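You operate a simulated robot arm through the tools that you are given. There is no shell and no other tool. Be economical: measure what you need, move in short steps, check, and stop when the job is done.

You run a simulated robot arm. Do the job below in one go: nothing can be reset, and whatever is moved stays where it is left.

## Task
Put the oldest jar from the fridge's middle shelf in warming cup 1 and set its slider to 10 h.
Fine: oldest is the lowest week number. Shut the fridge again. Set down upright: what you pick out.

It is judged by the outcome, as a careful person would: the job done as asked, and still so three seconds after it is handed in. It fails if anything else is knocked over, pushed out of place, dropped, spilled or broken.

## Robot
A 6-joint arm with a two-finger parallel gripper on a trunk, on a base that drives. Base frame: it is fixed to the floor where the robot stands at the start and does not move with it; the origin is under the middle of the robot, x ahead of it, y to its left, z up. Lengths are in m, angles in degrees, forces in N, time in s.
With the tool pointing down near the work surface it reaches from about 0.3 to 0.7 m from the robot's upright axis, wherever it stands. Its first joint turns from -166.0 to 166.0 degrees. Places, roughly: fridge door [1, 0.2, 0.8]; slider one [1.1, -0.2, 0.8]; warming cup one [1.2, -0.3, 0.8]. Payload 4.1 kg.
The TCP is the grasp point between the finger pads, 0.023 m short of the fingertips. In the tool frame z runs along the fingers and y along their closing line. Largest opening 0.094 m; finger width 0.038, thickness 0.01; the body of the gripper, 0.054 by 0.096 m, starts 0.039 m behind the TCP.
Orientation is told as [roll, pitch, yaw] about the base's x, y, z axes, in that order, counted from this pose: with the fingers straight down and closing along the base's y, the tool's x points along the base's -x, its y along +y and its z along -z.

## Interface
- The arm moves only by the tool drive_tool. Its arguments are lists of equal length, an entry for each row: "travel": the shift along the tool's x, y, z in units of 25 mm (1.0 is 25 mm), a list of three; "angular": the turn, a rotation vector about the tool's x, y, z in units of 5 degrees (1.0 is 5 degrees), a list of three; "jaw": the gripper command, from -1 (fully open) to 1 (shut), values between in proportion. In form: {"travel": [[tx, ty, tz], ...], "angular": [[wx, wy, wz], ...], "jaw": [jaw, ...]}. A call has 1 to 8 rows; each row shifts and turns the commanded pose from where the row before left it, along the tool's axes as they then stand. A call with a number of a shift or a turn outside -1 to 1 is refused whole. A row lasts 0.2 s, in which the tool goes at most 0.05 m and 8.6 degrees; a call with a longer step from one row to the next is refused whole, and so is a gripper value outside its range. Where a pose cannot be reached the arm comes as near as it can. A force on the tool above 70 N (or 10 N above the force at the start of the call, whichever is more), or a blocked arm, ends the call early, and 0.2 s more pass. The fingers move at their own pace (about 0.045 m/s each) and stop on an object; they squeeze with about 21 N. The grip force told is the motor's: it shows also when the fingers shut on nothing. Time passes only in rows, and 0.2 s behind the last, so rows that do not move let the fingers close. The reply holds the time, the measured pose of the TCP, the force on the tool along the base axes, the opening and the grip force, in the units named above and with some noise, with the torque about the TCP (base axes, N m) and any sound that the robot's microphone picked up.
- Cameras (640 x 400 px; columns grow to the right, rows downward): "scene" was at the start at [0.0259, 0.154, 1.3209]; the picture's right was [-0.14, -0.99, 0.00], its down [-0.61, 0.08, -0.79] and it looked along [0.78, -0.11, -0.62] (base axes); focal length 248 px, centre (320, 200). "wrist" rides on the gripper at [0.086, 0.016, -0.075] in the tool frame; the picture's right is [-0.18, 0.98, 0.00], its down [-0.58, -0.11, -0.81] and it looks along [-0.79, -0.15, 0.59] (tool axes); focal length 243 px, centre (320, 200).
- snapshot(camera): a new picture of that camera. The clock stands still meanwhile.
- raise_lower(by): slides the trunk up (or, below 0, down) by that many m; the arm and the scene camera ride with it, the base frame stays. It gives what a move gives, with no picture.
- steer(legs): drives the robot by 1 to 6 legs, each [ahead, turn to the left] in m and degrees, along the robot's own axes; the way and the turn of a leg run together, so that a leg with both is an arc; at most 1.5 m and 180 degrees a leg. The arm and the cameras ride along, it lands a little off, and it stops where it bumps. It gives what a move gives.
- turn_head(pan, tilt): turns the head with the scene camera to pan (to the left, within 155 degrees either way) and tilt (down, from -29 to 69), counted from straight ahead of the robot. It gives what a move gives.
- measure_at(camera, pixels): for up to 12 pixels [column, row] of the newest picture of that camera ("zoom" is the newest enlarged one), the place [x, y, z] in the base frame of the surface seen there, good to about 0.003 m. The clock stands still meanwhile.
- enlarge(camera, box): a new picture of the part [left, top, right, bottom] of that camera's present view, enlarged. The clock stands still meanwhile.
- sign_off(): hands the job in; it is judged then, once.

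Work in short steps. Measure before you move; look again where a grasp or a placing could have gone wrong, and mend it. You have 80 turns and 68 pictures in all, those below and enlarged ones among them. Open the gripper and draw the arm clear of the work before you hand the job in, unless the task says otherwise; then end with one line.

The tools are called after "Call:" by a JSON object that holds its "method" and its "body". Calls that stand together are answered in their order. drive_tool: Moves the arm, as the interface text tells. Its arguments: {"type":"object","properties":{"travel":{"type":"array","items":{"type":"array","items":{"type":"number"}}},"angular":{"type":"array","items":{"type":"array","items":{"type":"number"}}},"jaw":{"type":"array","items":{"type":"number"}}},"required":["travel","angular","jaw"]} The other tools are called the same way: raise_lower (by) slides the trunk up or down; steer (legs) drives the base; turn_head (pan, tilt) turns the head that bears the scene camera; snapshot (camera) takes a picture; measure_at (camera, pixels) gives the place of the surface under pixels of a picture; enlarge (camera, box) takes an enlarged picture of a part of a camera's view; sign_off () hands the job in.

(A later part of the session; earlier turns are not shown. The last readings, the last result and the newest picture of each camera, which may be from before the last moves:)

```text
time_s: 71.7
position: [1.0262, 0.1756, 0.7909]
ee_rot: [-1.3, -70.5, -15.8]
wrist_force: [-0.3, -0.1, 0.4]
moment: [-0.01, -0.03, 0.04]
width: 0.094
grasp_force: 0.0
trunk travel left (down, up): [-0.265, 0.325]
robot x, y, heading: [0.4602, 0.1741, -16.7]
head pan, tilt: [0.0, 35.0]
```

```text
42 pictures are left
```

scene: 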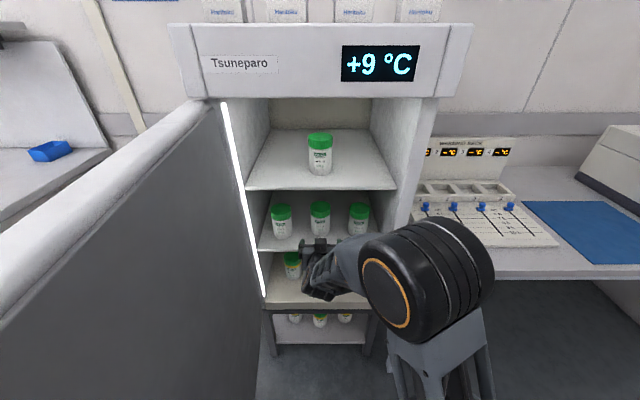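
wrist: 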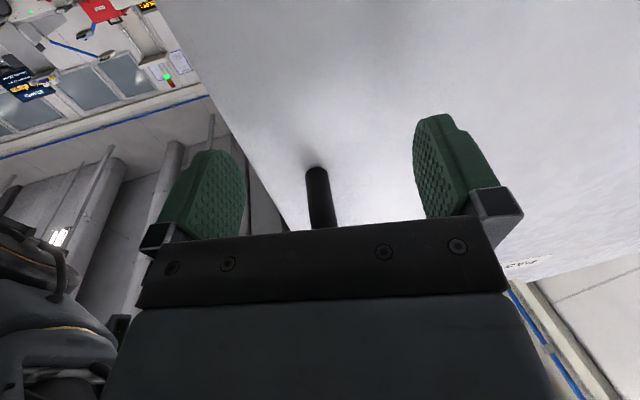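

TCP is at f=0.933, s=0.463, jar at f=1.076, s=0.465. I advance horizontally halfway, then look from the wrist.

Call:
{"method": "drive_tool", "body": {"travel": [[-0.287, 0.03, 0.91], [-0.287, 0.03, 0.91], [-0.287, 0.03, 0.91]], "angular": [[0, 0, 0], [0, 0, 0], [0, 0, 0]], "jaw": [-1, -1, -1]}}

Call:
{"method": "snapshot", "body": {"camera": "wrist"}}

Call:
{"method": "snapshot", "body": {"camera": "scene"}}

```text
time_s: 72.5
position: [1.0966, 0.1562, 0.7876]
ee_rot: [-1.1, -70.5, -15.7]
wrist_force: [-0.2, -0.6, 0.2]
moment: [-0.01, 0.02, 0.01]
width: 0.094
grasp_force: 0.1
trunk travel left (down, up): [-0.265, 0.325]
robot x, y, heading: [0.4609, 0.1746, -16.8]
head pan, tilt: [0.0, 35.0]
```

```text
41 pictures are left
```

wrist: 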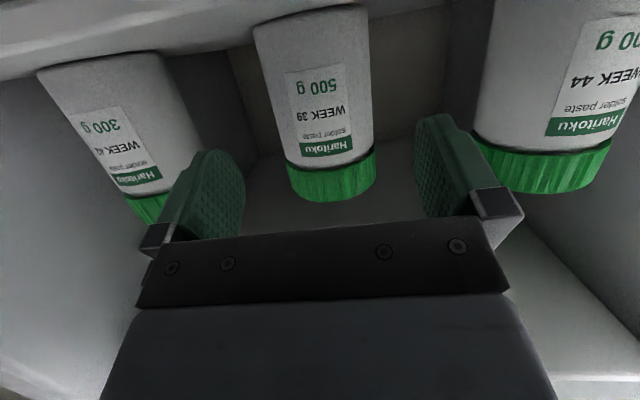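

```text
40 pictures are left
```

scene: 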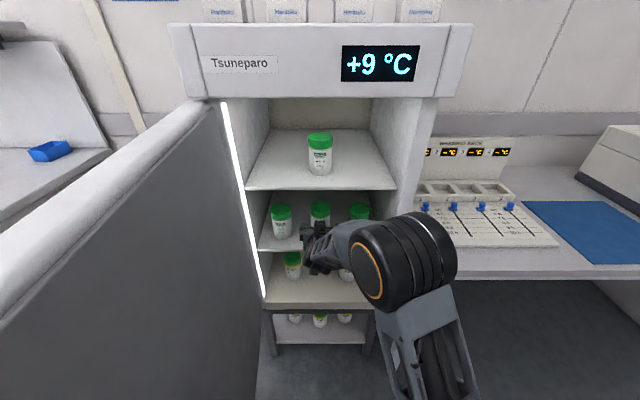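

Week 39 is centred between the fingers, neighbours clear. I advance the last 70 mm and close.

Call:
{"method": "drive_tool", "body": {"travel": [[-0.31, 0.01, 0.88], [-0.31, 0.01, 0.88], [-0.31, 0.01, 0.88], [0, 0, 0], [0, 0, 0], [0, 0, 0], [0, 0, 0], [0, 0, 0]], "angular": [[0, 0, 0], [0, 0, 0], [0, 0, 0], [0, 0, 0], [0, 0, 0], [0, 0, 0], [0, 0, 0], [0, 0, 0]], "jaw": [-1, -1, -1, -1, 1, 1, 1, 1]}}

```text
time_s: 74.3
position: [1.1626, 0.1377, 0.788]
ee_rot: [-1.1, -70.4, -15.8]
wrist_force: [-1.9, -1.2, 2.5]
moment: [-0.05, -0.17, -0.04]
width: 0.0675
grasp_force: 20.9
trunk travel left (down, up): [-0.265, 0.325]
robot x, y, heading: [0.4571, 0.1711, -16.5]
head pan, tilt: [0.0, 35.0]
```

Gripped at 67.5 mm. I lift 40 mm and withdraw horizontally.

Call:
{"method": "drive_tool", "body": {"travel": [[-0.38, 0, -0.13], [-0.38, 0, -0.13], [-0.75, 0, -0.27]], "angular": [[0, 0, 0], [0, 0, 0], [0, 0, 0]], "jaw": [1, 1, 1]}}

Call:
{"method": "snapshot", "body": {"camera": "wrist"}}

Call:
{"method": "drive_tool", "body": {"travel": [[0.334, 0, -0.943], [0.334, 0, -0.943], [0.334, 0, -0.943], [0.334, 0, -0.943], [0.334, 0, -0.943], [0.334, 0, -0.943], [0.334, 0, -0.943]], "angular": [[0, 0, 0], [0, 0, 0], [0, 0, 0], [0, 0, 0], [0, 0, 0], [0, 0, 0], [0, 0, 0]], "jaw": [1, 1, 1, 1, 1, 1, 1]}}

Call:
{"method": "snapshot", "body": {"camera": "scene"}}

```text
time_s: 75.1
position: [1.1623, 0.1384, 0.8274]
ee_rot: [-1.2, -70.3, -15.7]
wrist_force: [0.1, -0.4, -5.5]
moment: [0.01, 0.02, 0.02]
width: 0.0673
grasp_force: 21.6
trunk travel left (down, up): [-0.265, 0.325]
robot x, y, heading: [0.4577, 0.1722, -16.3]
head pan, tilt: [0.0, 35.0]
```

```text
39 pictures are left
```

wrist: 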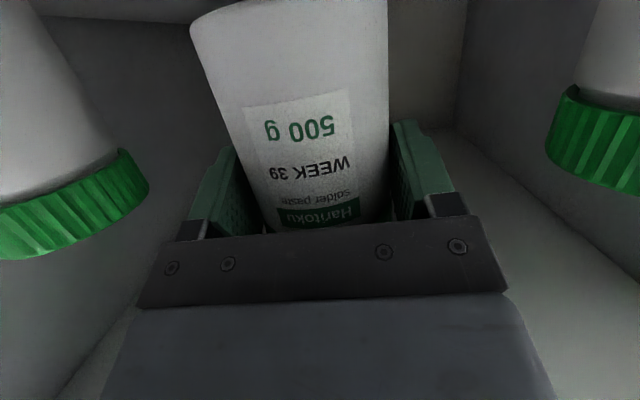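

```text
time_s: 76.7
position: [0.9984, 0.1899, 0.8277]
ee_rot: [-1.3, -70.4, -15.9]
wrist_force: [-0.5, 0.4, -5.1]
moment: [0.0, 0.0, 0.0]
width: 0.0673
grasp_force: 20.7
trunk travel left (down, up): [-0.265, 0.325]
robot x, y, heading: [0.4615, 0.1742, -16.6]
head pan, tilt: [0.0, 35.0]
```

```text
38 pictures are left
```

scene: 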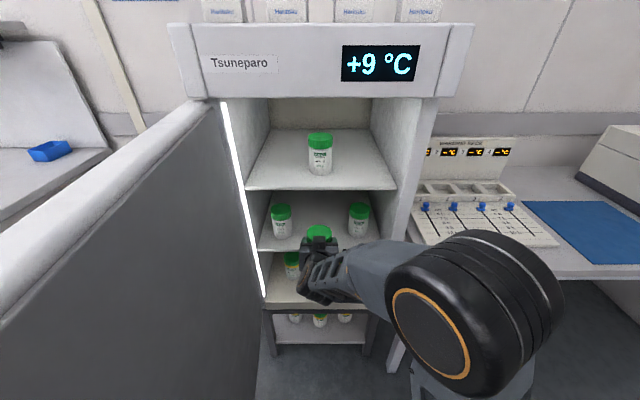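

Jar extracted. I back the robot off and look down at the base to know its footprint before driving to the table.

Call:
{"method": "steer", "body": {"legs": [[-0.22, 0]]}}

Call:
{"method": "turn_head", "body": {"pan": 0, "tilt": 69}}

Call:
{"method": "snapshot", "body": {"camera": "scene"}}

```text
time_s: 78.4
position: [0.7897, 0.2504, 0.8282]
ee_rot: [-1.2, -70.2, -15.8]
wrist_force: [-0.1, 0.1, -4.6]
moment: [0.01, 0.05, 0.0]
width: 0.0671
grasp_force: 20.8
trunk travel left (down, up): [-0.265, 0.325]
robot x, y, heading: [0.2542, 0.237, -16.6]
head pan, tilt: [0.0, 35.0]
```

```text
time_s: 79.4
position: [0.7912, 0.2501, 0.8265]
ee_rot: [-1.3, -70.3, -15.8]
wrist_force: [0.3, 0.1, -5.1]
moment: [-0.01, 0.02, 0.0]
width: 0.0673
grasp_force: 21.0
trunk travel left (down, up): [-0.265, 0.325]
robot x, y, heading: [0.2515, 0.236, -16.7]
head pan, tilt: [0.0, 68.8]
```

```text
37 pictures are left
```

scene: 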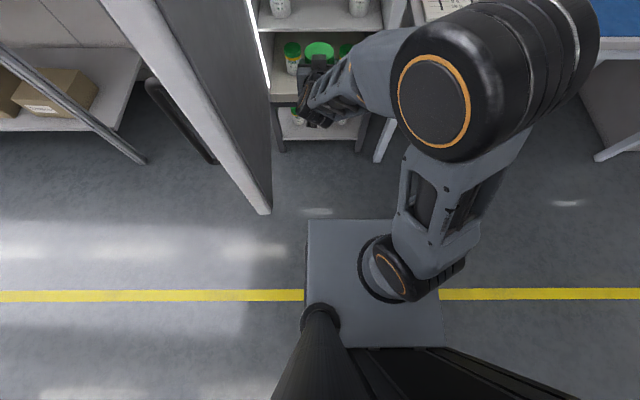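

I measure the base plate corners and arm pedestal.

Call:
{"method": "measure_at", "body": {"camera": "scene", "pixels": [[312, 224], [385, 224], [312, 330], [438, 345], [370, 285], [440, 320], [265, 205]]}}

```text
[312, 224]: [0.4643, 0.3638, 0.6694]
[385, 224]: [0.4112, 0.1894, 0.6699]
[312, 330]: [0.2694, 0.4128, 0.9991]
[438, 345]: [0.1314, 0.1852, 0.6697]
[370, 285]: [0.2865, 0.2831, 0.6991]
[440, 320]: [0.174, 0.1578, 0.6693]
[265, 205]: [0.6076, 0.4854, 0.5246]
```

The base front is only 0.17 m ahead of the axis. I shift the arm right 0.1 m, raise the trunk 0.12 m so the jar clears the rack, and drive sideways then forward to the table.

Call:
{"method": "drive_tool", "body": {"travel": [[0, -0.8, 0], [0, -0.8, 0], [0, -0.8, 0], [0, -0.8, 0], [0, -0.8, 0]], "angular": [[0, 0, 0], [0, 0, 0], [0, 0, 0], [0, 0, 0], [0, 0, 0]], "jaw": [1, 1, 1, 1, 1]}}

Call:
{"method": "raise_lower", "body": {"by": 0.12}}

Call:
{"method": "steer", "body": {"legs": [[0, -90], [0.298, 0], [0, 90], [0.27, 0]]}}

Call:
{"method": "turn_head", "body": {"pan": -5, "tilt": 48}}

Call:
{"method": "snapshot", "body": {"camera": "scene"}}

```text
time_s: 80.6
position: [0.7613, 0.1546, 0.8285]
ee_rot: [-1.3, -70.3, -15.9]
wrist_force: [0.1, 0.0, -5.6]
moment: [0.0, 0.02, 0.01]
width: 0.0671
grasp_force: 21.2
trunk travel left (down, up): [-0.265, 0.325]
robot x, y, heading: [0.252, 0.2351, -16.5]
head pan, tilt: [0.0, 68.8]
```

```text
time_s: 82.1
position: [0.7615, 0.1549, 0.948]
ee_rot: [-1.4, -70.4, -15.8]
wrist_force: [0.6, -0.2, -6.1]
moment: [0.0, 0.0, -0.01]
width: 0.0671
grasp_force: 21.0
trunk travel left (down, up): [-0.385, 0.205]
robot x, y, heading: [0.2523, 0.2365, -16.4]
head pan, tilt: [0.0, 68.8]
```

```text
time_s: 93.2
position: [0.942, -0.1955, 0.948]
ee_rot: [-1.3, -70.3, -14.9]
wrist_force: [0.6, 0.8, -5.1]
moment: [0.03, 0.09, -0.02]
width: 0.0672
grasp_force: 21.3
trunk travel left (down, up): [-0.385, 0.205]
robot x, y, heading: [0.432, -0.1217, -15.9]
head pan, tilt: [0.0, 68.8]
```

```text
time_s: 94.1
position: [0.9431, -0.1947, 0.947]
ee_rot: [-1.3, -70.2, -15.0]
wrist_force: [-0.1, 0.9, -5.2]
moment: [0.0, 0.01, 0.01]
width: 0.0671
grasp_force: 20.7
trunk travel left (down, up): [-0.385, 0.205]
robot x, y, heading: [0.433, -0.1267, -15.5]
head pan, tilt: [-5.0, 48.0]
```

```text
36 pictures are left
```

scene: 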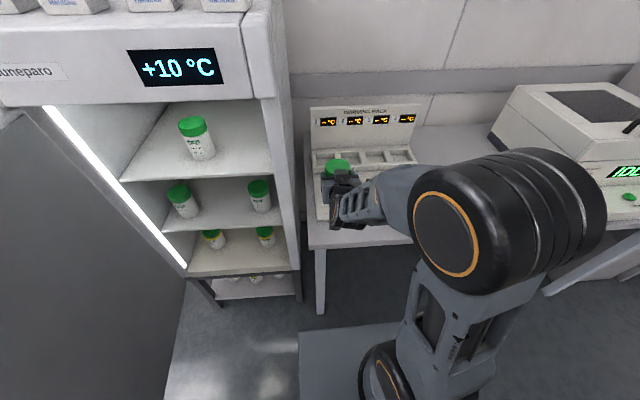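

The jar is held in front of the rack at (338,170). I zoom on the rack and measure cup edges.

Call:
{"method": "enlarge", "body": {"camera": "scene", "box": [300, 100, 430, 235]}}

Call:
{"method": "snapshot", "body": {"camera": "wrist"}}

```text
2.96 times, centred on (365, 168) of scene
```

zoom: 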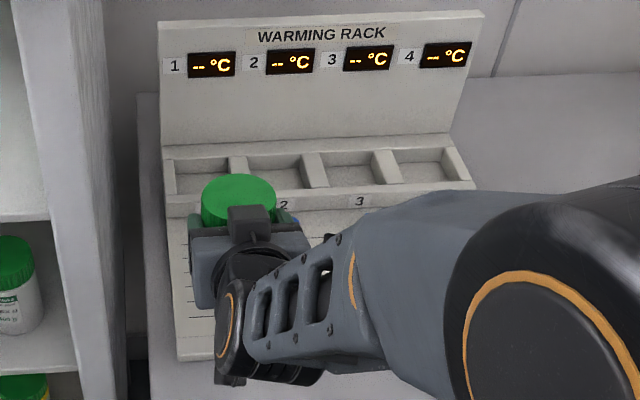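

```text
34 pictures are left
```

wrist: 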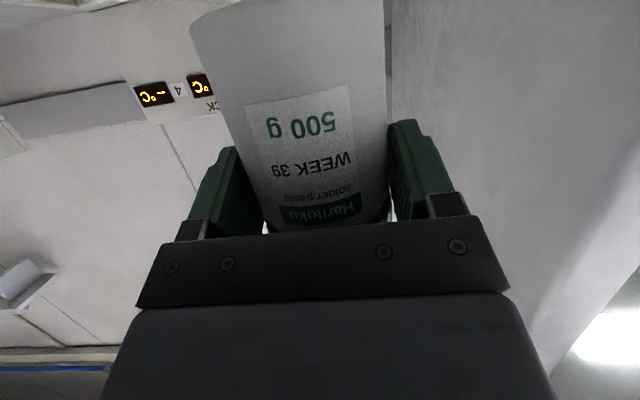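

Measuring the cup 1/2 rims, walls and floors in the zoom.

Call:
{"method": "measure_at", "body": {"camera": "zoom", "pixels": [[200, 152], [200, 165], [195, 183], [185, 192], [185, 202], [168, 175], [240, 172], [280, 148], [280, 176], [355, 173], [350, 187], [313, 170]]}}

Call:
{"method": "measure_at", "body": {"camera": "zoom", "pixels": [[176, 180], [228, 170], [233, 172], [248, 172], [172, 165], [200, 158], [280, 155], [280, 165], [280, 181], [355, 180], [355, 165], [355, 150]]}}

```text
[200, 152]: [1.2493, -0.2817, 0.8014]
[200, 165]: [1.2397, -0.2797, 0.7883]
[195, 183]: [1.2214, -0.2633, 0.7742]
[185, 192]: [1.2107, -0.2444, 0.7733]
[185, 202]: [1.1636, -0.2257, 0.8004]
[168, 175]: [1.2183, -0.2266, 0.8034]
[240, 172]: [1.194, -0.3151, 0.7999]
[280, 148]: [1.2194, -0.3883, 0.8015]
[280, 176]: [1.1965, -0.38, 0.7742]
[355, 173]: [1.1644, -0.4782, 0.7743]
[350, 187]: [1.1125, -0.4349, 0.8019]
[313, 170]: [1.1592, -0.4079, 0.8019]
```

```text
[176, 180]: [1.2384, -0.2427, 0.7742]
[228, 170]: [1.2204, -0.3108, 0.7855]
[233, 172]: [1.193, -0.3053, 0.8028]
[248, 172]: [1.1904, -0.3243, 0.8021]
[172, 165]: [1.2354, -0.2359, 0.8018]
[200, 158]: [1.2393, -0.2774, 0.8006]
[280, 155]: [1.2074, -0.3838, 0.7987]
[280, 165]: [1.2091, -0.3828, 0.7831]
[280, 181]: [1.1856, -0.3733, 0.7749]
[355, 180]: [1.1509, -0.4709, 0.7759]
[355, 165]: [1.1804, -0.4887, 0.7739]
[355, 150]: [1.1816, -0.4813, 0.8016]
```

Cup floor z=0.774, rim 0.802, cup 1 centre ≈ f 1.229, s 0.090, ~76 mm wide. I measure the jar lid rim now to get its offset from the TCP.

Call:
{"method": "measure_at", "body": {"camera": "zoom", "pixels": [[206, 198], [272, 196], [239, 177], [239, 200], [215, 183], [262, 181], [208, 206], [271, 206]]}}

```text
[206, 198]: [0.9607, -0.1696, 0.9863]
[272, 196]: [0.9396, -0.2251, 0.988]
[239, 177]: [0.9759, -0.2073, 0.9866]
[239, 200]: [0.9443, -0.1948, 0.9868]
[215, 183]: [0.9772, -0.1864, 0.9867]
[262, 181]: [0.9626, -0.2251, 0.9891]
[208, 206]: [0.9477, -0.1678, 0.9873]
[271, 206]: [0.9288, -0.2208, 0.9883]
```

Jar centre is +3.5 mm ahead of the TCP. I square the heading and drive 0.07 m closer for reach, then read the pose.

Call:
{"method": "steer", "body": {"legs": [[0, -1.2], [0.08, 0]]}}

```text
time_s: 95.5
position: [1.0182, -0.2295, 0.9477]
ee_rot: [-1.3, -70.3, -16.2]
wrist_force: [-0.1, 0.0, -5.5]
moment: [0.02, -0.01, -0.03]
width: 0.0671
grasp_force: 20.8
trunk travel left (down, up): [-0.385, 0.205]
robot x, y, heading: [0.5098, -0.1427, -16.9]
head pan, tilt: [-5.0, 48.0]
```

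Now I advance horizontally 0.184 m and 0.019 m left to be over cup 1.

Call:
{"method": "drive_tool", "body": {"travel": [[-0.31, 0.085, 0.866], [-0.31, 0.085, 0.866], [-0.31, 0.085, 0.866], [-0.31, 0.085, 0.866], [-0.31, 0.085, 0.866], [-0.31, 0.085, 0.866], [-0.31, 0.085, 0.866], [-0.31, 0.085, 0.866]], "angular": [[0, 0, 0], [0, 0, 0], [0, 0, 0], [0, 0, 0], [0, 0, 0], [0, 0, 0], [0, 0, 0], [0, 0, 0]], "jaw": [1, 1, 1, 1, 1, 1, 1, 1]}}

Call:
{"method": "enlarge", "body": {"camera": "scene", "box": [270, 100, 400, 230]}}

```text
time_s: 97.3
position: [1.1973, -0.2671, 0.9457]
ee_rot: [-1.5, -70.1, -16.1]
wrist_force: [-0.4, 0.7, -5.3]
moment: [0.04, 0.03, 0.01]
width: 0.0675
grasp_force: 21.5
trunk travel left (down, up): [-0.385, 0.205]
robot x, y, heading: [0.5051, -0.1427, -17.3]
head pan, tilt: [-5.0, 48.0]
```

```text
3.08 times, centred on (335, 165) of scene
```

zoom: 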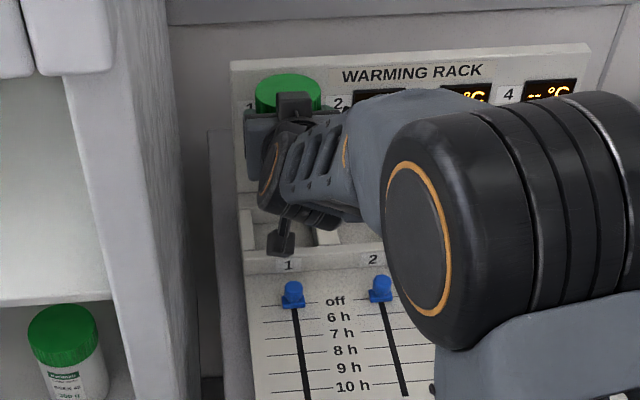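

Important: the wrist camera hangs ~0.1 m behind and 55 mm below the TCP, so lowering here would hit slider 1/the panel. I'll instead set the jar down upright at the table's front edge, regrasp it from above, and place it top-down. First retract the same way.

Call:
{"method": "drive_tool", "body": {"travel": [[0.31, -0.085, -0.866], [0.31, -0.085, -0.866], [0.31, -0.085, -0.866], [0.31, -0.085, -0.866], [0.31, -0.085, -0.866], [0.31, -0.085, -0.866], [0.31, -0.085, -0.866], [0.31, -0.085, -0.866]], "angular": [[0, 0, 0], [0, 0, 0], [0, 0, 0], [0, 0, 0], [0, 0, 0], [0, 0, 0], [0, 0, 0], [0, 0, 0]], "jaw": [1, 1, 1, 1, 1, 1, 1, 1]}}

Call:
{"method": "steer", "body": {"legs": [[-0.25, 0]]}}

Call:
{"method": "turn_head", "body": {"pan": -25, "tilt": 40}}

Call:
{"method": "snapshot", "body": {"camera": "scene"}}

```text
time_s: 99.1
position: [1.0166, -0.2289, 0.9474]
ee_rot: [-1.3, -70.1, -16.1]
wrist_force: [-0.2, 1.6, -6.4]
moment: [0.04, 0.04, 0.02]
width: 0.0672
grasp_force: 20.8
trunk travel left (down, up): [-0.385, 0.205]
robot x, y, heading: [0.5079, -0.1422, -17.0]
head pan, tilt: [-5.0, 48.0]
```

```text
time_s: 100.9
position: [0.7789, -0.1537, 0.9469]
ee_rot: [-1.3, -70.3, -15.9]
wrist_force: [-0.3, 0.0, -5.3]
moment: [0.02, 0.06, 0.0]
width: 0.0674
grasp_force: 21.4
trunk travel left (down, up): [-0.385, 0.205]
robot x, y, heading: [0.2726, -0.076, -16.9]
head pan, tilt: [-5.0, 48.0]
```

```text
time_s: 101.7
position: [0.7799, -0.1543, 0.9473]
ee_rot: [-1.2, -70.3, -15.9]
wrist_force: [0.0, 0.1, -6.5]
moment: [0.01, 0.05, -0.02]
width: 0.0671
grasp_force: 20.8
trunk travel left (down, up): [-0.385, 0.205]
robot x, y, heading: [0.2713, -0.0713, -16.9]
head pan, tilt: [-25.0, 40.0]
```

```text
32 pictures are left
```

scene: 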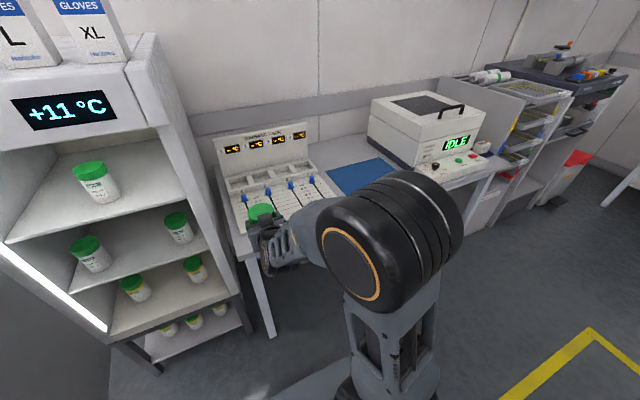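

The blue mat at about (360,175) is free. I measure the mat, table and front edge.

Call:
{"method": "measure_at", "body": {"camera": "scene", "pixels": [[335, 172], [365, 162], [355, 185], [395, 170], [330, 192], [470, 185], [450, 190], [240, 250], [290, 235], [335, 160], [232, 235], [320, 195]]}}

```text
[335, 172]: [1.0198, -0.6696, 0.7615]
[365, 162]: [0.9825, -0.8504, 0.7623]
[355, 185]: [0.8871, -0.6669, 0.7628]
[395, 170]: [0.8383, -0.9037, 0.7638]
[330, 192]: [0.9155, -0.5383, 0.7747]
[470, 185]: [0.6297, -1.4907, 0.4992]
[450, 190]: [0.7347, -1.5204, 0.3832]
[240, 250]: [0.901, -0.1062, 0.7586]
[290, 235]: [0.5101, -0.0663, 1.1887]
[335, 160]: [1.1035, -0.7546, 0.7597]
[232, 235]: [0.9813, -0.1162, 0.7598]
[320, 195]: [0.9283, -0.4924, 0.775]
```

Table z=0.759, mat z=0.7625. I move the robot right to stand in front of the mat and look at its front edge.

Call:
{"method": "steer", "body": {"legs": [[0, -90], [0.52, 0], [0, 90]]}}

Call:
{"method": "turn_head", "body": {"pan": 0, "tilt": 40}}

Call:
{"method": "snapshot", "body": {"camera": "scene"}}

```text
time_s: 112.5
position: [0.6225, -0.6583, 0.9473]
ee_rot: [-1.3, -70.2, -16.5]
wrist_force: [-0.5, 0.2, -4.9]
moment: [0.05, 0.06, -0.01]
width: 0.067
grasp_force: 20.7
trunk travel left (down, up): [-0.385, 0.205]
robot x, y, heading: [0.1137, -0.5728, -17.2]
head pan, tilt: [-25.0, 40.0]
```

```text
time_s: 113.3
position: [0.6231, -0.6572, 0.9469]
ee_rot: [-1.4, -70.1, -16.3]
wrist_force: [-0.6, 0.7, -5.6]
moment: [0.01, 0.05, 0.01]
width: 0.0673
grasp_force: 20.9
trunk travel left (down, up): [-0.385, 0.205]
robot x, y, heading: [0.1165, -0.5711, -17.3]
head pan, tilt: [0.0, 40.0]
```

```text
31 pictures are left
```

scene: 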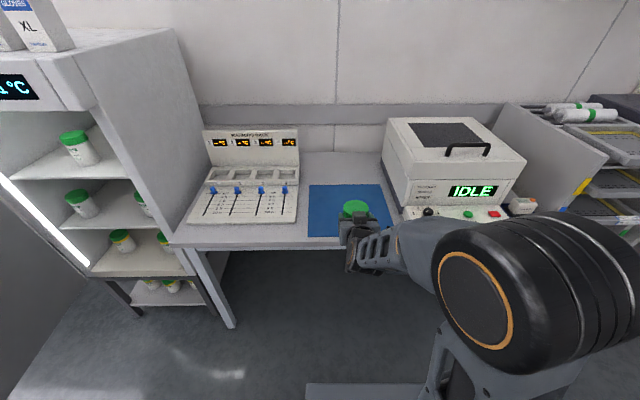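

Measuring mat front edge, table edge, and machine proximity.

Call:
{"method": "measure_at", "body": {"camera": "scene", "pixels": [[325, 234], [325, 239], [325, 243], [325, 247], [310, 190], [380, 187], [300, 238], [325, 210], [403, 215], [293, 222], [212, 205], [254, 219]]}}

```text
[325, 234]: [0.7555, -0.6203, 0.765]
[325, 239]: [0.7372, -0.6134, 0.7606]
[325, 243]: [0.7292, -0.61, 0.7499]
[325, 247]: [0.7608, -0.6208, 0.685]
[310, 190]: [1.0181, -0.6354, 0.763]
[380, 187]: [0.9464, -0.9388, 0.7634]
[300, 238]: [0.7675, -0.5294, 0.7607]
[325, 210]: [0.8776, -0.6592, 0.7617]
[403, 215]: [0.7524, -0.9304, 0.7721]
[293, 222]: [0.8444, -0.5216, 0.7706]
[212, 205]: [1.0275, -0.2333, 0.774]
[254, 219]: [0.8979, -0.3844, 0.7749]
```

Mat spans f 0.90–1.17, table edge f=0.882. I drive forward 0.166 m so the jar is at f≈0.955 on the mat (camera stays off the table edge), then lower the trunk.

Call:
{"method": "steer", "body": {"legs": [[0.166, 0]]}}

Call:
{"method": "raise_lower", "body": {"by": -0.1}}

Call:
{"method": "snapshot", "body": {"camera": "scene"}}

```text
time_s: 114.8
position: [0.7885, -0.7093, 0.9479]
ee_rot: [-1.3, -70.2, -16.3]
wrist_force: [0.8, -0.4, -5.3]
moment: [0.03, 0.06, 0.03]
width: 0.0672
grasp_force: 20.7
trunk travel left (down, up): [-0.385, 0.205]
robot x, y, heading: [0.2786, -0.624, -17.2]
head pan, tilt: [0.0, 40.0]
```

```text
time_s: 116.2
position: [0.7867, -0.7076, 0.8486]
ee_rot: [-1.3, -70.2, -16.4]
wrist_force: [-0.1, -0.3, -5.4]
moment: [0.03, 0.04, 0.01]
width: 0.0673
grasp_force: 20.8
trunk travel left (down, up): [-0.285, 0.305]
robot x, y, heading: [0.2845, -0.6229, -17.0]
head pan, tilt: [0.0, 40.0]
```

```text
30 pictures are left
```

scene: 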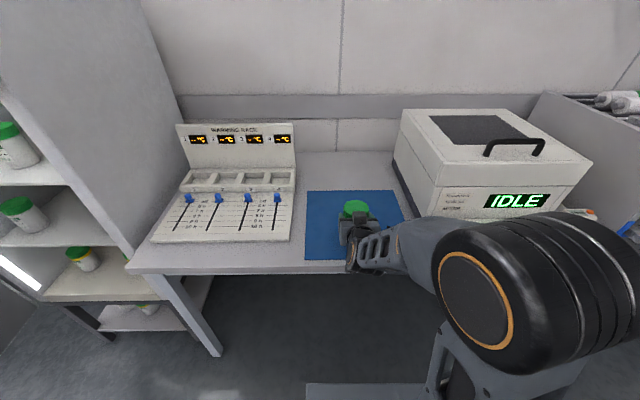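

Base is ~17 mm above the mat. I lower gently in small rows.

Call:
{"method": "drive_tool", "body": {"travel": [[0.3, 0, 0.107], [0.19, 0, 0.067], [0.075, 0, 0.027], [0, 0, 0]], "angular": [[0, 0, 0], [0, 0, 0], [0, 0, 0], [0, 0, 0]], "jaw": [1, 1, 1, 1]}}

Call:
{"method": "drive_tool", "body": {"travel": [[0.04, 0, 0.013], [0.04, 0, 0.013], [0, 0, 0]], "angular": [[0, 0, 0], [0, 0, 0], [0, 0, 0]], "jaw": [1, 1, 1]}}

```text
time_s: 117.2
position: [0.7875, -0.7099, 0.8338]
ee_rot: [-1.3, -70.2, -16.3]
wrist_force: [0.3, 0.3, -5.1]
moment: [0.02, 0.04, 0.03]
width: 0.0674
grasp_force: 20.6
trunk travel left (down, up): [-0.285, 0.305]
robot x, y, heading: [0.2786, -0.6237, -17.3]
head pan, tilt: [0.0, 40.0]
```

```text
time_s: 118.0
position: [0.7872, -0.7086, 0.832]
ee_rot: [-1.2, -70.5, -16.5]
wrist_force: [-2.9, -4.3, 6.2]
moment: [-0.07, -0.16, -0.06]
width: 0.0672
grasp_force: 20.7
trunk travel left (down, up): [-0.285, 0.305]
robot x, y, heading: [0.2813, -0.6257, -17.4]
head pan, tilt: [0.0, 40.0]
```

Contact felt (Fz rose to +6). I open and withdraw straight back.

Call:
{"method": "drive_tool", "body": {"travel": [[0, 0, 0], [0, 0, 0], [0, 0, 0], [0, 0, 0]], "angular": [[0, 0, 0], [0, 0, 0], [0, 0, 0], [0, 0, 0]], "jaw": [-0.6, -1, -1, -1]}}

Call:
{"method": "drive_tool", "body": {"travel": [[0.334, 0, -0.943], [0.334, 0, -0.943], [0.334, 0, -0.943], [0.334, 0, -0.943], [0, 0, 0]], "angular": [[0, 0, 0], [0, 0, 0], [0, 0, 0], [0, 0, 0], [0, 0, 0]], "jaw": [-1, -1, -1, -1, -1]}}

Call:
{"method": "enlarge", "body": {"camera": "scene", "box": [290, 170, 410, 280]}}

```text
time_s: 119.0
position: [0.7869, -0.7075, 0.8304]
ee_rot: [-1.3, -70.4, -16.2]
wrist_force: [-0.6, -1.3, -0.6]
moment: [0.01, 0.01, -0.04]
width: 0.0939
grasp_force: 0.1
trunk travel left (down, up): [-0.285, 0.305]
robot x, y, heading: [0.281, -0.6226, -17.3]
head pan, tilt: [0.0, 40.0]
```

```text
time_s: 120.2
position: [0.7472, -0.6775, 0.8409]
ee_rot: [-1.4, -70.2, -16.4]
wrist_force: [-0.2, 0.0, 0.3]
moment: [-0.05, -0.01, 0.02]
width: 0.0939
grasp_force: 0.1
out of reach, approached as far as the arm can: row 2, 3, 4
trunk travel left (down, up): [-0.285, 0.305]
robot x, y, heading: [0.2796, -0.6235, -17.2]
head pan, tilt: [0.0, 40.0]
```

```text
3.64 times, centred on (350, 225) of scene
```

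zoom: 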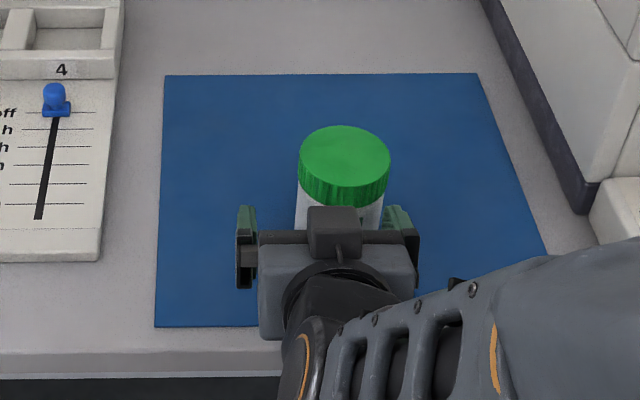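

Jar stands upright on the mat. The arm hit its fold limit, so I back the robot 0.15 m, raise, and turn the tool down.

Call:
{"method": "steer", "body": {"legs": [[-0.16, 0]]}}

Call:
{"method": "raise_lower", "body": {"by": 0.15}}

Call:
{"method": "drive_tool", "body": {"travel": [[0, 0, 0], [0, 0, 0], [0, 0, 0], [0, 0, 0], [0, 0, 0], [0, 0, 0], [0, 0, 0], [0, 0, 0]], "angular": [[0, 1, 0], [0, 1, 0], [0, 1, 0], [0, 1, 0], [0, 1, 0], [0, 1, 0], [0, 1, 0], [0, 1, 0]], "jaw": [-1, -1, -1, -1, -1, -1, -1, -1]}}

Call:
{"method": "drive_tool", "body": {"travel": [[0, 0, 0], [0, 0, 0], [0, 0, 0], [0, 0, 0], [0, 0, 0], [0, 0, 0], [0, 0, 0]], "angular": [[0, 1, 0], [0, 1, 0], [0, 1, 0], [0, 1, 0], [0, 1, 0], [0, 1, 0], [0, 0, 0]], "jaw": [-1, -1, -1, -1, -1, -1, -1]}}

Call:
{"method": "snapshot", "body": {"camera": "scene"}}

```text
time_s: 121.6
position: [0.5962, -0.6295, 0.8408]
ee_rot: [-1.3, -70.2, -16.3]
wrist_force: [-0.1, 0.2, 0.1]
moment: [0.05, 0.03, 0.02]
width: 0.0939
grasp_force: 0.1
trunk travel left (down, up): [-0.285, 0.305]
robot x, y, heading: [0.1275, -0.5765, -17.2]
head pan, tilt: [0.0, 40.0]
```

```text
time_s: 123.3
position: [0.5964, -0.631, 0.9914]
ee_rot: [-1.3, -70.2, -16.2]
wrist_force: [0.5, 0.4, 0.4]
moment: [-0.03, -0.04, -0.04]
width: 0.0939
grasp_force: 0.0
trunk travel left (down, up): [-0.435, 0.155]
robot x, y, heading: [0.1282, -0.5791, -17.3]
head pan, tilt: [0.0, 40.0]
```

```text
time_s: 125.1
position: [0.5962, -0.6299, 0.991]
ee_rot: [-0.5, -30.2, -17.2]
wrist_force: [0.1, -0.3, -0.5]
moment: [0.03, -0.05, -0.01]
width: 0.0941
grasp_force: 0.0
trunk travel left (down, up): [-0.435, 0.155]
robot x, y, heading: [0.1264, -0.5775, -17.2]
head pan, tilt: [0.0, 40.0]
```

```text
time_s: 126.7
position: [0.5866, -0.5928, 0.954]
ee_rot: [-5.7, -13.8, -17.7]
wrist_force: [0.7, 0.3, 0.2]
moment: [0.01, 0.0, -0.02]
width: 0.094
grasp_force: 0.1
out of reach, approached as far as the arm can: row 1, 2, 3, 4, 5, 6
trunk travel left (down, up): [-0.435, 0.155]
robot x, y, heading: [0.13, -0.5767, -17.0]
head pan, tilt: [0.0, 40.0]
```

```text
28 pictures are left
```

scene: 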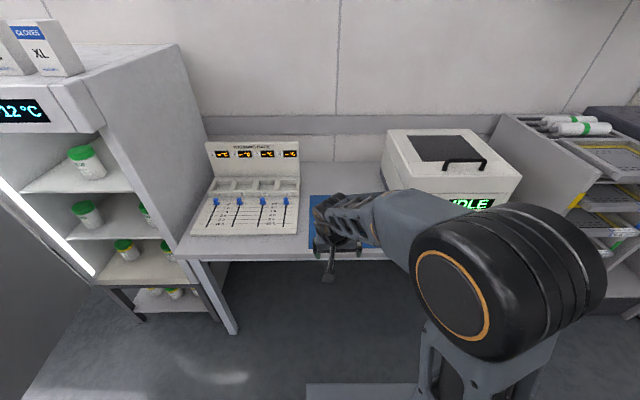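

The fold limit again; I extend the tool forward 0.1 m to bring it fully vertical.

Call:
{"method": "drive_tool", "body": {"travel": [[-1, 0, 0], [-1, 0, 0], [-1, 0, 0], [-1, 0, 0], [0, 0, 0]], "angular": [[0, 0, 0], [0, 0, 0], [0, 0, 0], [0, 0, 0], [0, 0, 0]], "jaw": [-1, -1, -1, -1, -1]}}

```text
time_s: 127.9
position: [0.6602, -0.5971, 0.9309]
ee_rot: [-6.1, -14.2, -17.7]
wrist_force: [-0.2, -0.5, -0.2]
moment: [0.0, 0.01, 0.0]
width: 0.0939
grasp_force: 0.1
out of reach, approached as far as the arm can: row 1, 2, 3, 4
trunk travel left (down, up): [-0.435, 0.155]
robot x, y, heading: [0.1252, -0.5732, -17.2]
head pan, tilt: [0.0, 40.0]
```

I raise the tool relative to the shoulder by 0.1 m, then try to complete the vertical orientation.

Call:
{"method": "drive_tool", "body": {"travel": [[0, 0, -1], [0, 0, -1], [0, 0, -1], [0, 0, -1], [0, 0, 0], [0, 0, 0], [0, 0, 0], [0, 0, 0]], "angular": [[0, 0, 0], [0, 0, 0], [0, 0, 0], [0, 0, 0], [0.5, 0.9, 0], [0.5, 0.9, 0], [0.3, 0.9, 0], [0, 0, 0]], "jaw": [-1, -1, -1, -1, -1, -1, -1, -1]}}

```text
time_s: 129.7
position: [0.6121, -0.5656, 0.9672]
ee_rot: [-14.8, -3.0, -19.5]
wrist_force: [-0.3, 0.4, -0.2]
moment: [0.0, 0.01, 0.02]
width: 0.0939
grasp_force: 0.1
out of reach, approached as far as the arm can: row 1, 2, 3, 4, 5, 6, 7
trunk travel left (down, up): [-0.435, 0.155]
robot x, y, heading: [0.1279, -0.5774, -17.1]
head pan, tilt: [0.0, 40.0]
```

A wrist limit binds because the shoulder is high relative to the tool. I back away 0.2 m, lower the trunk 0.3 m, and raise the tool with the arm, like the starting posture.

Call:
{"method": "steer", "body": {"legs": [[-0.2, 0]]}}

Call:
{"method": "raise_lower", "body": {"by": -0.28}}

Call:
{"method": "drive_tool", "body": {"travel": [[0, 0, -1], [0, 0, -1], [0, 0, -1], [0, 0, -1], [0, 0, -1], [0, 0, -1], [0, 0, -1], [0, 0, -1]], "angular": [[0.4, 0, 0], [0.4, 0, 0], [0.4, 0, 0], [0.4, 0, 0], [0.4, 0, 0], [0.4, 0, 0], [0.4, 0.3, 0], [0.2, 0.3, 0]], "jaw": [-1, -1, -1, -1, -1, -1, -1, -1]}}

Call:
{"method": "snapshot", "body": {"camera": "scene"}}

```text
time_s: 131.3
position: [0.4185, -0.5053, 0.9674]
ee_rot: [-14.8, -3.1, -19.3]
wrist_force: [-0.8, 0.2, 0.0]
moment: [-0.04, -0.01, 0.0]
width: 0.0941
grasp_force: 0.0
trunk travel left (down, up): [-0.435, 0.155]
robot x, y, heading: [-0.0626, -0.5196, -17.0]
head pan, tilt: [0.0, 40.0]
```

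```text
time_s: 134.1
position: [0.4193, -0.504, 0.6878]
ee_rot: [-14.8, -3.2, -19.3]
wrist_force: [-0.4, 0.4, 0.6]
moment: [-0.01, -0.01, -0.02]
width: 0.0942
grasp_force: 0.0
trunk travel left (down, up): [-0.155, 0.435]
robot x, y, heading: [-0.0615, -0.5136, -16.8]
head pan, tilt: [0.0, 40.0]
```

```text
time_s: 135.9
position: [0.4338, -0.4311, 0.8719]
ee_rot: [-29.8, -0.5, -20.8]
wrist_force: [-0.7, -0.6, -0.6]
moment: [0.0, 0.02, 0.01]
width: 0.0941
grasp_force: 0.0
trunk travel left (down, up): [-0.155, 0.435]
robot x, y, heading: [-0.0644, -0.5161, -17.1]
head pan, tilt: [0.0, 40.0]
```

```text
27 pictures are left
```

scene: 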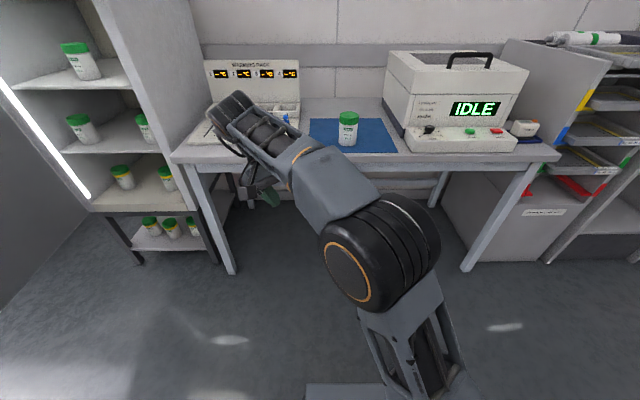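

The roll sign was wrong; now the arm moves freely. I rotate back 30° about tool -x and fix yaw.

Call:
{"method": "drive_tool", "body": {"travel": [[0, 0, 0], [0, 0, 0], [0, 0, 0], [0, 0, 0], [0, 0, 0], [0, 0, 0], [0, 0, 0]], "angular": [[-1, 0, 0], [-1, 0, 0], [-1, 0, 0], [-1, 0, 0], [-1, 0, 0], [-1, 0, 0], [0, 0, -0.8]], "jaw": [-1, -1, -1, -1, -1, -1, -1]}}

```text
time_s: 137.5
position: [0.4458, -0.4477, 0.8818]
ee_rot: [-15.9, -5.1, -15.3]
wrist_force: [0.6, -0.1, 0.0]
moment: [0.04, -0.03, 0.02]
width: 0.094
grasp_force: 0.1
out of reach, approached as far as the arm can: row 3, 4, 5, 6
trunk travel left (down, up): [-0.155, 0.435]
robot x, y, heading: [-0.0619, -0.5156, -16.9]
head pan, tilt: [0.0, 40.0]
```

I shift the tool right (towards azimuth ~0, as at the start) and then try the roll again.

Call:
{"method": "drive_tool", "body": {"travel": [[0, -1, 0], [0, -1, 0], [0, -1, 0], [0, -1, 0], [0, -1, 0], [0, -1, 0], [0, -1, 0], [0, -1, 0]], "angular": [[0, 0, 0], [0, 0, 0], [0, 0, 0], [0, 0, 0], [0, 0, 0], [0, 0, 0], [0, 0, 0], [0, 0, 0]], "jaw": [-1, -1, -1, -1, -1, -1, -1, -1]}}

Call:
{"method": "drive_tool", "body": {"travel": [[0, -0.5, 0], [0, -0.5, 0], [0, -0.5, 0], [0, 0, 0]], "angular": [[-1, 0.3, 0], [-1, 0.3, 0], [-1, 0.3, 0], [-0.2, 0, 0]], "jaw": [-1, -1, -1, -1]}}

```text
time_s: 139.3
position: [0.3912, -0.6322, 0.9346]
ee_rot: [-15.9, -5.1, -15.4]
wrist_force: [0.7, 0.3, -0.2]
moment: [-0.02, 0.01, -0.01]
width: 0.0942
grasp_force: 0.0
trunk travel left (down, up): [-0.155, 0.435]
robot x, y, heading: [-0.0661, -0.5155, -16.9]
head pan, tilt: [0.0, 40.0]
```

```text
time_s: 140.3
position: [0.3877, -0.6316, 0.9388]
ee_rot: [-15.7, -3.8, -15.7]
wrist_force: [0.3, 0.5, 0.1]
moment: [0.02, -0.02, 0.02]
width: 0.0941
grasp_force: 0.0
out of reach, approached as far as the arm can: row 1, 2, 3
trunk travel left (down, up): [-0.155, 0.435]
robot x, y, heading: [-0.0653, -0.5167, -17.2]
head pan, tilt: [0.0, 40.0]
```

Vertical is limited, but a 60°-down tilt (pitch -30°) worked and also keeps the camera above the sliders. I return to pitch -30°, roll 0.

Call:
{"method": "drive_tool", "body": {"travel": [[0, 0, 0], [0, 0, 0], [0, 0, 0], [0, 0, 0], [0, 0, 0], [0, 0, 0], [0, 0, 0], [0, 0, 0]], "angular": [[0, -1, 0], [0, -1, 0], [0, -1, 0], [-0.7, -1, 0], [-0.8, -1, 0], [-0.8, -0.3, 0], [-0.8, 0, 0], [0, 0, 0]], "jaw": [-1, -1, -1, -1, -1, -1, -1, -1]}}

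Call:
{"method": "snapshot", "body": {"camera": "scene"}}

```text
time_s: 142.1
position: [0.3878, -0.6229, 0.9391]
ee_rot: [-14.3, -28.2, -6.9]
wrist_force: [-0.1, 0.0, -0.2]
moment: [-0.01, 0.01, 0.01]
width: 0.094
grasp_force: 0.0
out of reach, approached as far as the arm can: row 5, 6, 7
trunk travel left (down, up): [-0.155, 0.435]
robot x, y, heading: [-0.0605, -0.521, -17.0]
head pan, tilt: [0.0, 40.0]
```

```text
26 pictures are left
```

scene: 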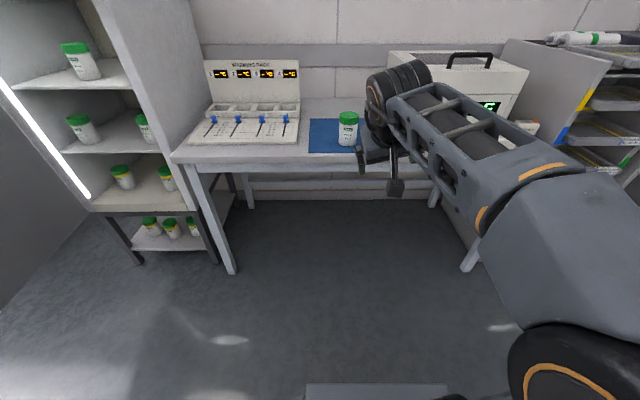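

I infer a wrist limit: the tool must point ≥15° to the right of the arm's plane. So I shift the TCP left of the robot and yaw the tool ~15° right of the fridge normal, then remove the roll.

Call:
{"method": "drive_tool", "body": {"travel": [[0, 1, 0], [0, 1, 0], [0, 1, 0], [0, 1, 0], [0, 1, 0], [0, 1, 0], [0, 1, 0], [0, 0, 0]], "angular": [[0.45, 0, 0.85], [0.45, 0, 0.85], [0.45, 0, 0.85], [0.45, 0, 0.85], [0.45, 0, 0.85], [-0.9, 0, 0], [-0.9, 0, 0], [-0.9, 0, 0]], "jaw": [-1, -1, -1, -1, -1, -1, -1, -1]}}

```text
time_s: 143.9
position: [0.4679, -0.4724, 0.9065]
ee_rot: [0.2, -33.3, -31.1]
wrist_force: [0.0, 0.5, -0.5]
moment: [0.0, -0.01, -0.02]
width: 0.0941
grasp_force: 0.1
trunk travel left (down, up): [-0.155, 0.435]
robot x, y, heading: [-0.0663, -0.5141, -17.1]
head pan, tilt: [0.0, 40.0]
```

Orientation reached: [0,-33,-31]. I verify the jar's position on the mat from the last picture.

Call:
{"method": "enlarge", "body": {"camera": "scene", "box": [310, 95, 390, 160]}}

Call:
{"method": "measure_at", "body": {"camera": "zoom", "pixels": [[295, 155], [295, 200], [295, 240], [295, 136], [240, 220], [355, 220]]}}

```text
6.15 times, centred on (350, 128) of scene
```

zoom: 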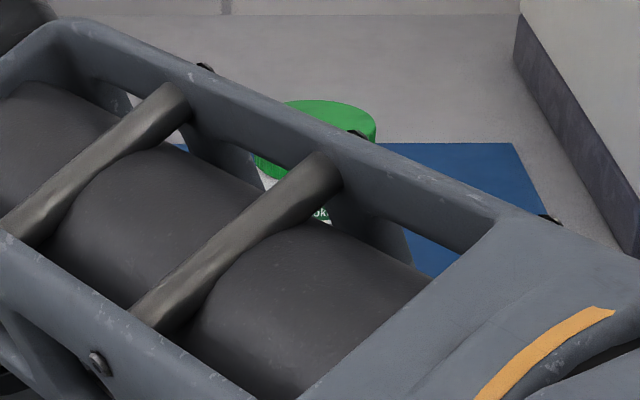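

```text
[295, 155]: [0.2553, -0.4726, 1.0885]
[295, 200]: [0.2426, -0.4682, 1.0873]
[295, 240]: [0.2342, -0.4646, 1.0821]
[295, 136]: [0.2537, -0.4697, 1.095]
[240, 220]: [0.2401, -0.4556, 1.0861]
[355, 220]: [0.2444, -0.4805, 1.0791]
```

The forearm hides it; I rely on the release pose: jar at ≈(0.790,-0.709). I raise slightly and drive so the TCP sits 0.1 m back along the tool axis from the grasp.

Call:
{"method": "raise_lower", "body": {"by": 0.03}}

Call:
{"method": "steer", "body": {"legs": [[0, -90], [0.117, 0], [0, 90], [0.318, 0]]}}

Call:
{"method": "snapshot", "body": {"camera": "wrist"}}

Call:
{"method": "snapshot", "body": {"camera": "scene"}}

```text
time_s: 144.7
position: [0.467, -0.4728, 0.9363]
ee_rot: [0.2, -33.3, -31.1]
wrist_force: [-0.4, 1.3, -0.3]
moment: [-0.01, 0.02, 0.0]
width: 0.094
grasp_force: 0.0
trunk travel left (down, up): [-0.185, 0.405]
robot x, y, heading: [-0.0677, -0.5149, -16.9]
head pan, tilt: [0.0, 40.0]
```

```text
time_s: 155.2
position: [0.7303, -0.7045, 0.9358]
ee_rot: [0.3, -33.2, -33.2]
wrist_force: [0.2, 1.0, -0.6]
moment: [-0.01, 0.0, 0.0]
width: 0.094
grasp_force: 0.0
trunk travel left (down, up): [-0.185, 0.405]
robot x, y, heading: [0.1978, -0.7262, -19.0]
head pan, tilt: [0.0, 40.0]
```

```text
24 pictures are left
```

wrist: 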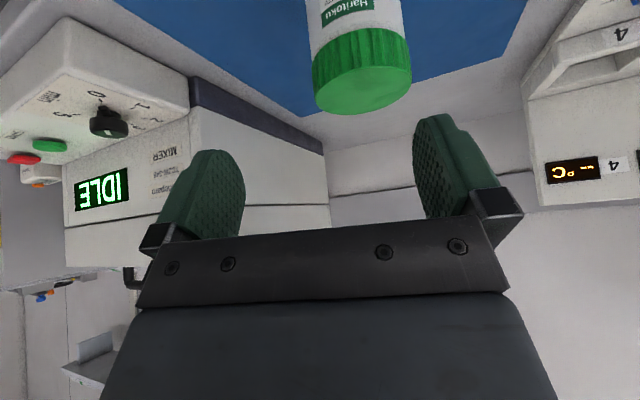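

```text
23 pictures are left
```

scene: 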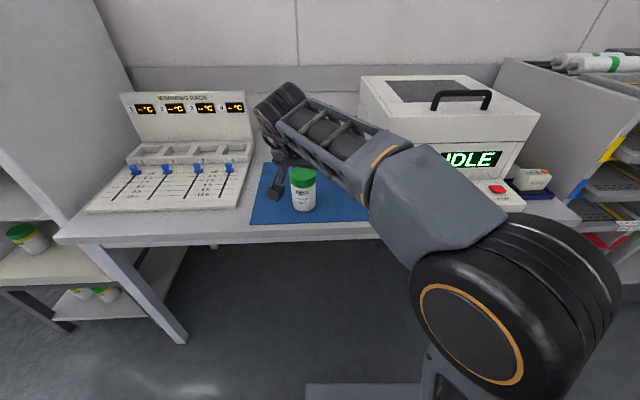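

Jar visible at (303,190) in the scene and slightly left-of-axis (y+) in the wrist view. I measure its lid and body.

Call:
{"method": "enlarge", "body": {"camera": "scene", "box": [260, 150, 350, 225]}}

Call:
{"method": "measure_at", "body": {"camera": "wrist", "pixels": [[330, 90], [395, 85], [362, 95], [362, 60], [318, 75], [408, 70]]}}

Call:
{"method": "measure_at", "body": {"camera": "scene", "pixels": [[303, 170], [303, 174], [295, 173], [312, 173], [303, 200], [304, 195], [298, 195], [311, 195]]}}

```text
5.33 times, centred on (305, 188) of scene
```

zoom: 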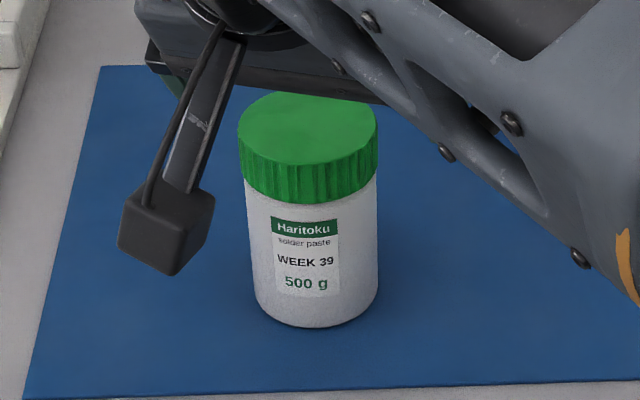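

```text
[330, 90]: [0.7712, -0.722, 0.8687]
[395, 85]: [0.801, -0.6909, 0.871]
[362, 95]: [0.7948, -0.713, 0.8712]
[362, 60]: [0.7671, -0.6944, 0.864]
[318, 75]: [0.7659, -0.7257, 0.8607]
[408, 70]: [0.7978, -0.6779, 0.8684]
```

```text
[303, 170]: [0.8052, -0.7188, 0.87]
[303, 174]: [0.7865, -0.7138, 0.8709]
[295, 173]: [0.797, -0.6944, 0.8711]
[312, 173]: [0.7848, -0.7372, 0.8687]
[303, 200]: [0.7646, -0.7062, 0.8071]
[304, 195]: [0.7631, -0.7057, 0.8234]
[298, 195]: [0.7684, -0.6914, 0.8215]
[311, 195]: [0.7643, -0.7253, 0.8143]
```

Jar centre ≈ (0.789,-0.711), lid top 0.871. I shift 27 mm along tool y, then advance 97 mm along tool z to straddle it; no closing yet.

Call:
{"method": "drive_tool", "body": {"travel": [[0.1, 0.6, 0], [0.19, 0.47, 0], [0, 0, 0.9], [0, 0, 0.9], [0, 0, 0.9]], "angular": [[0, 0, 0], [0, 0, 0], [0, 0, 0], [0, 0, 0], [0, 0, 0]], "jaw": [-1, -1, -1, -1, -1]}}

Call:
{"method": "snapshot", "body": {"camera": "wrist"}}

```text
time_s: 156.4
position: [0.7695, -0.6984, 0.876]
ee_rot: [0.3, -33.3, -33.2]
wrist_force: [0.0, 0.0, -0.3]
moment: [0.0, -0.02, 0.0]
width: 0.0939
grasp_force: 0.1
trunk travel left (down, up): [-0.185, 0.405]
robot x, y, heading: [0.1986, -0.7294, -19.6]
head pan, tilt: [0.0, 40.0]
```

```text
21 pictures are left
```

wrist: 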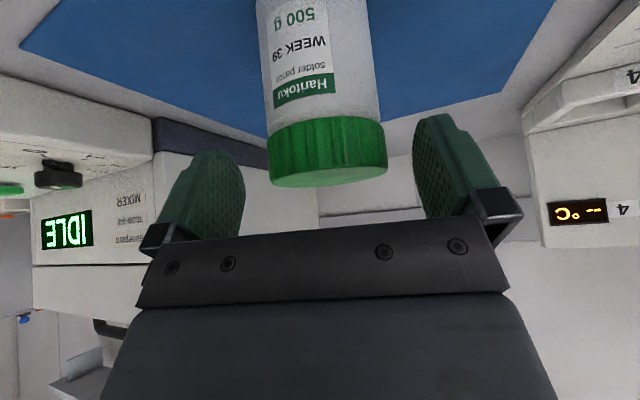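

Centred. I advance the last 30 mm and close.

Call:
{"method": "drive_tool", "body": {"travel": [[0, 0, 0.6], [0, 0, 0.6], [0, 0, 0], [0, 0, 0], [0, 0, 0], [0, 0, 0]], "angular": [[0, 0, 0], [0, 0, 0], [0, 0, 0], [0, 0, 0], [0, 0, 0], [0, 0, 0]], "jaw": [-1, -1, -1, 1, 1, 1]}}

Call:
{"method": "raise_lower", "body": {"by": 0.09}}

Call:
{"method": "snapshot", "body": {"camera": "wrist"}}

Call:
{"method": "snapshot", "body": {"camera": "scene"}}

```text
time_s: 157.8
position: [0.7845, -0.7067, 0.8498]
ee_rot: [0.2, -33.2, -33.2]
wrist_force: [1.7, 1.6, 0.3]
moment: [0.0, -0.02, 0.02]
width: 0.0708
grasp_force: 21.4
trunk travel left (down, up): [-0.185, 0.405]
robot x, y, heading: [0.1947, -0.7312, -19.1]
head pan, tilt: [0.0, 40.0]
```

```text
time_s: 159.1
position: [0.7854, -0.709, 0.9393]
ee_rot: [0.2, -33.2, -33.3]
wrist_force: [-0.4, -0.3, -5.9]
moment: [0.06, 0.05, -0.03]
width: 0.0704
grasp_force: 20.7
trunk travel left (down, up): [-0.275, 0.315]
robot x, y, heading: [0.1947, -0.7295, -19.2]
head pan, tilt: [0.0, 40.0]
```

```text
20 pictures are left
```

wrist: 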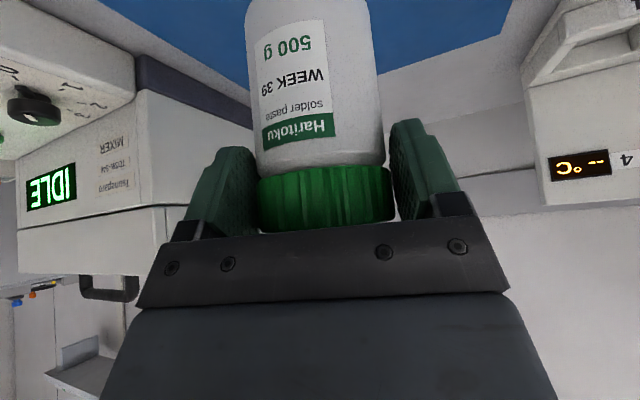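

```text
19 pictures are left
```

scene: 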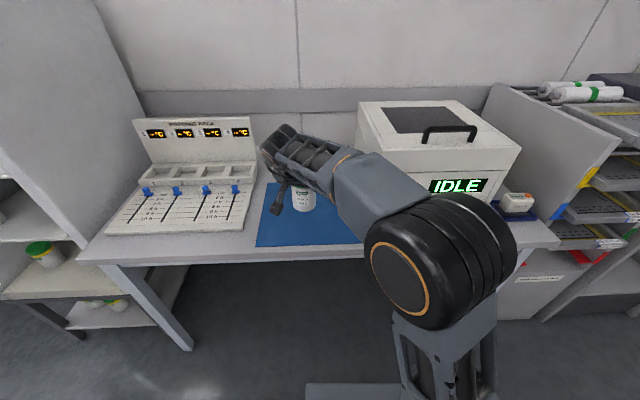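

Gripped by the lid (70 mm), jar upright, base 87 mm below TCP. I raise a bit more and drive to the rack: back, turn left, across, turn right, forward.

Call:
{"method": "raise_lower", "body": {"by": 0.03}}

Call:
{"method": "steer", "body": {"legs": [[-0.1, 0], [0, 92.5], [0.518, 0], [0, -90], [0.2, 0]]}}

Call:
{"method": "turn_head", "body": {"pan": 0, "tilt": 45}}

Call:
{"method": "snapshot", "body": {"camera": "scene"}}

```text
time_s: 159.8
position: [0.7843, -0.7065, 0.9696]
ee_rot: [0.1, -33.3, -33.2]
wrist_force: [0.4, 0.0, -5.1]
moment: [0.07, 0.07, 0.01]
width: 0.0706
grasp_force: 21.2
trunk travel left (down, up): [-0.305, 0.285]
robot x, y, heading: [0.1956, -0.7283, -19.6]
head pan, tilt: [0.0, 40.0]
```

```text
time_s: 172.5
position: [1.0437, -0.2223, 0.9692]
ee_rot: [0.1, -33.2, -31.6]
wrist_force: [0.3, -1.1, -5.1]
moment: [0.06, 0.06, 0.0]
width: 0.0705
grasp_force: 20.8
trunk travel left (down, up): [-0.305, 0.285]
robot x, y, heading: [0.4584, -0.2632, -17.6]
head pan, tilt: [0.0, 40.0]
```

```text
time_s: 173.1
position: [1.0439, -0.2213, 0.9681]
ee_rot: [0.2, -33.2, -31.6]
wrist_force: [0.8, 0.6, -5.5]
moment: [0.04, 0.05, 0.03]
width: 0.0704
grasp_force: 20.8
trunk travel left (down, up): [-0.305, 0.285]
robot x, y, heading: [0.458, -0.2592, -17.3]
head pan, tilt: [0.0, 45.0]
```

```text
18 pictures are left
```

scene: 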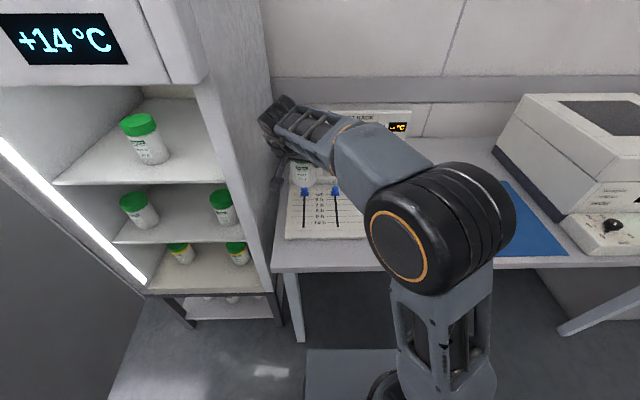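

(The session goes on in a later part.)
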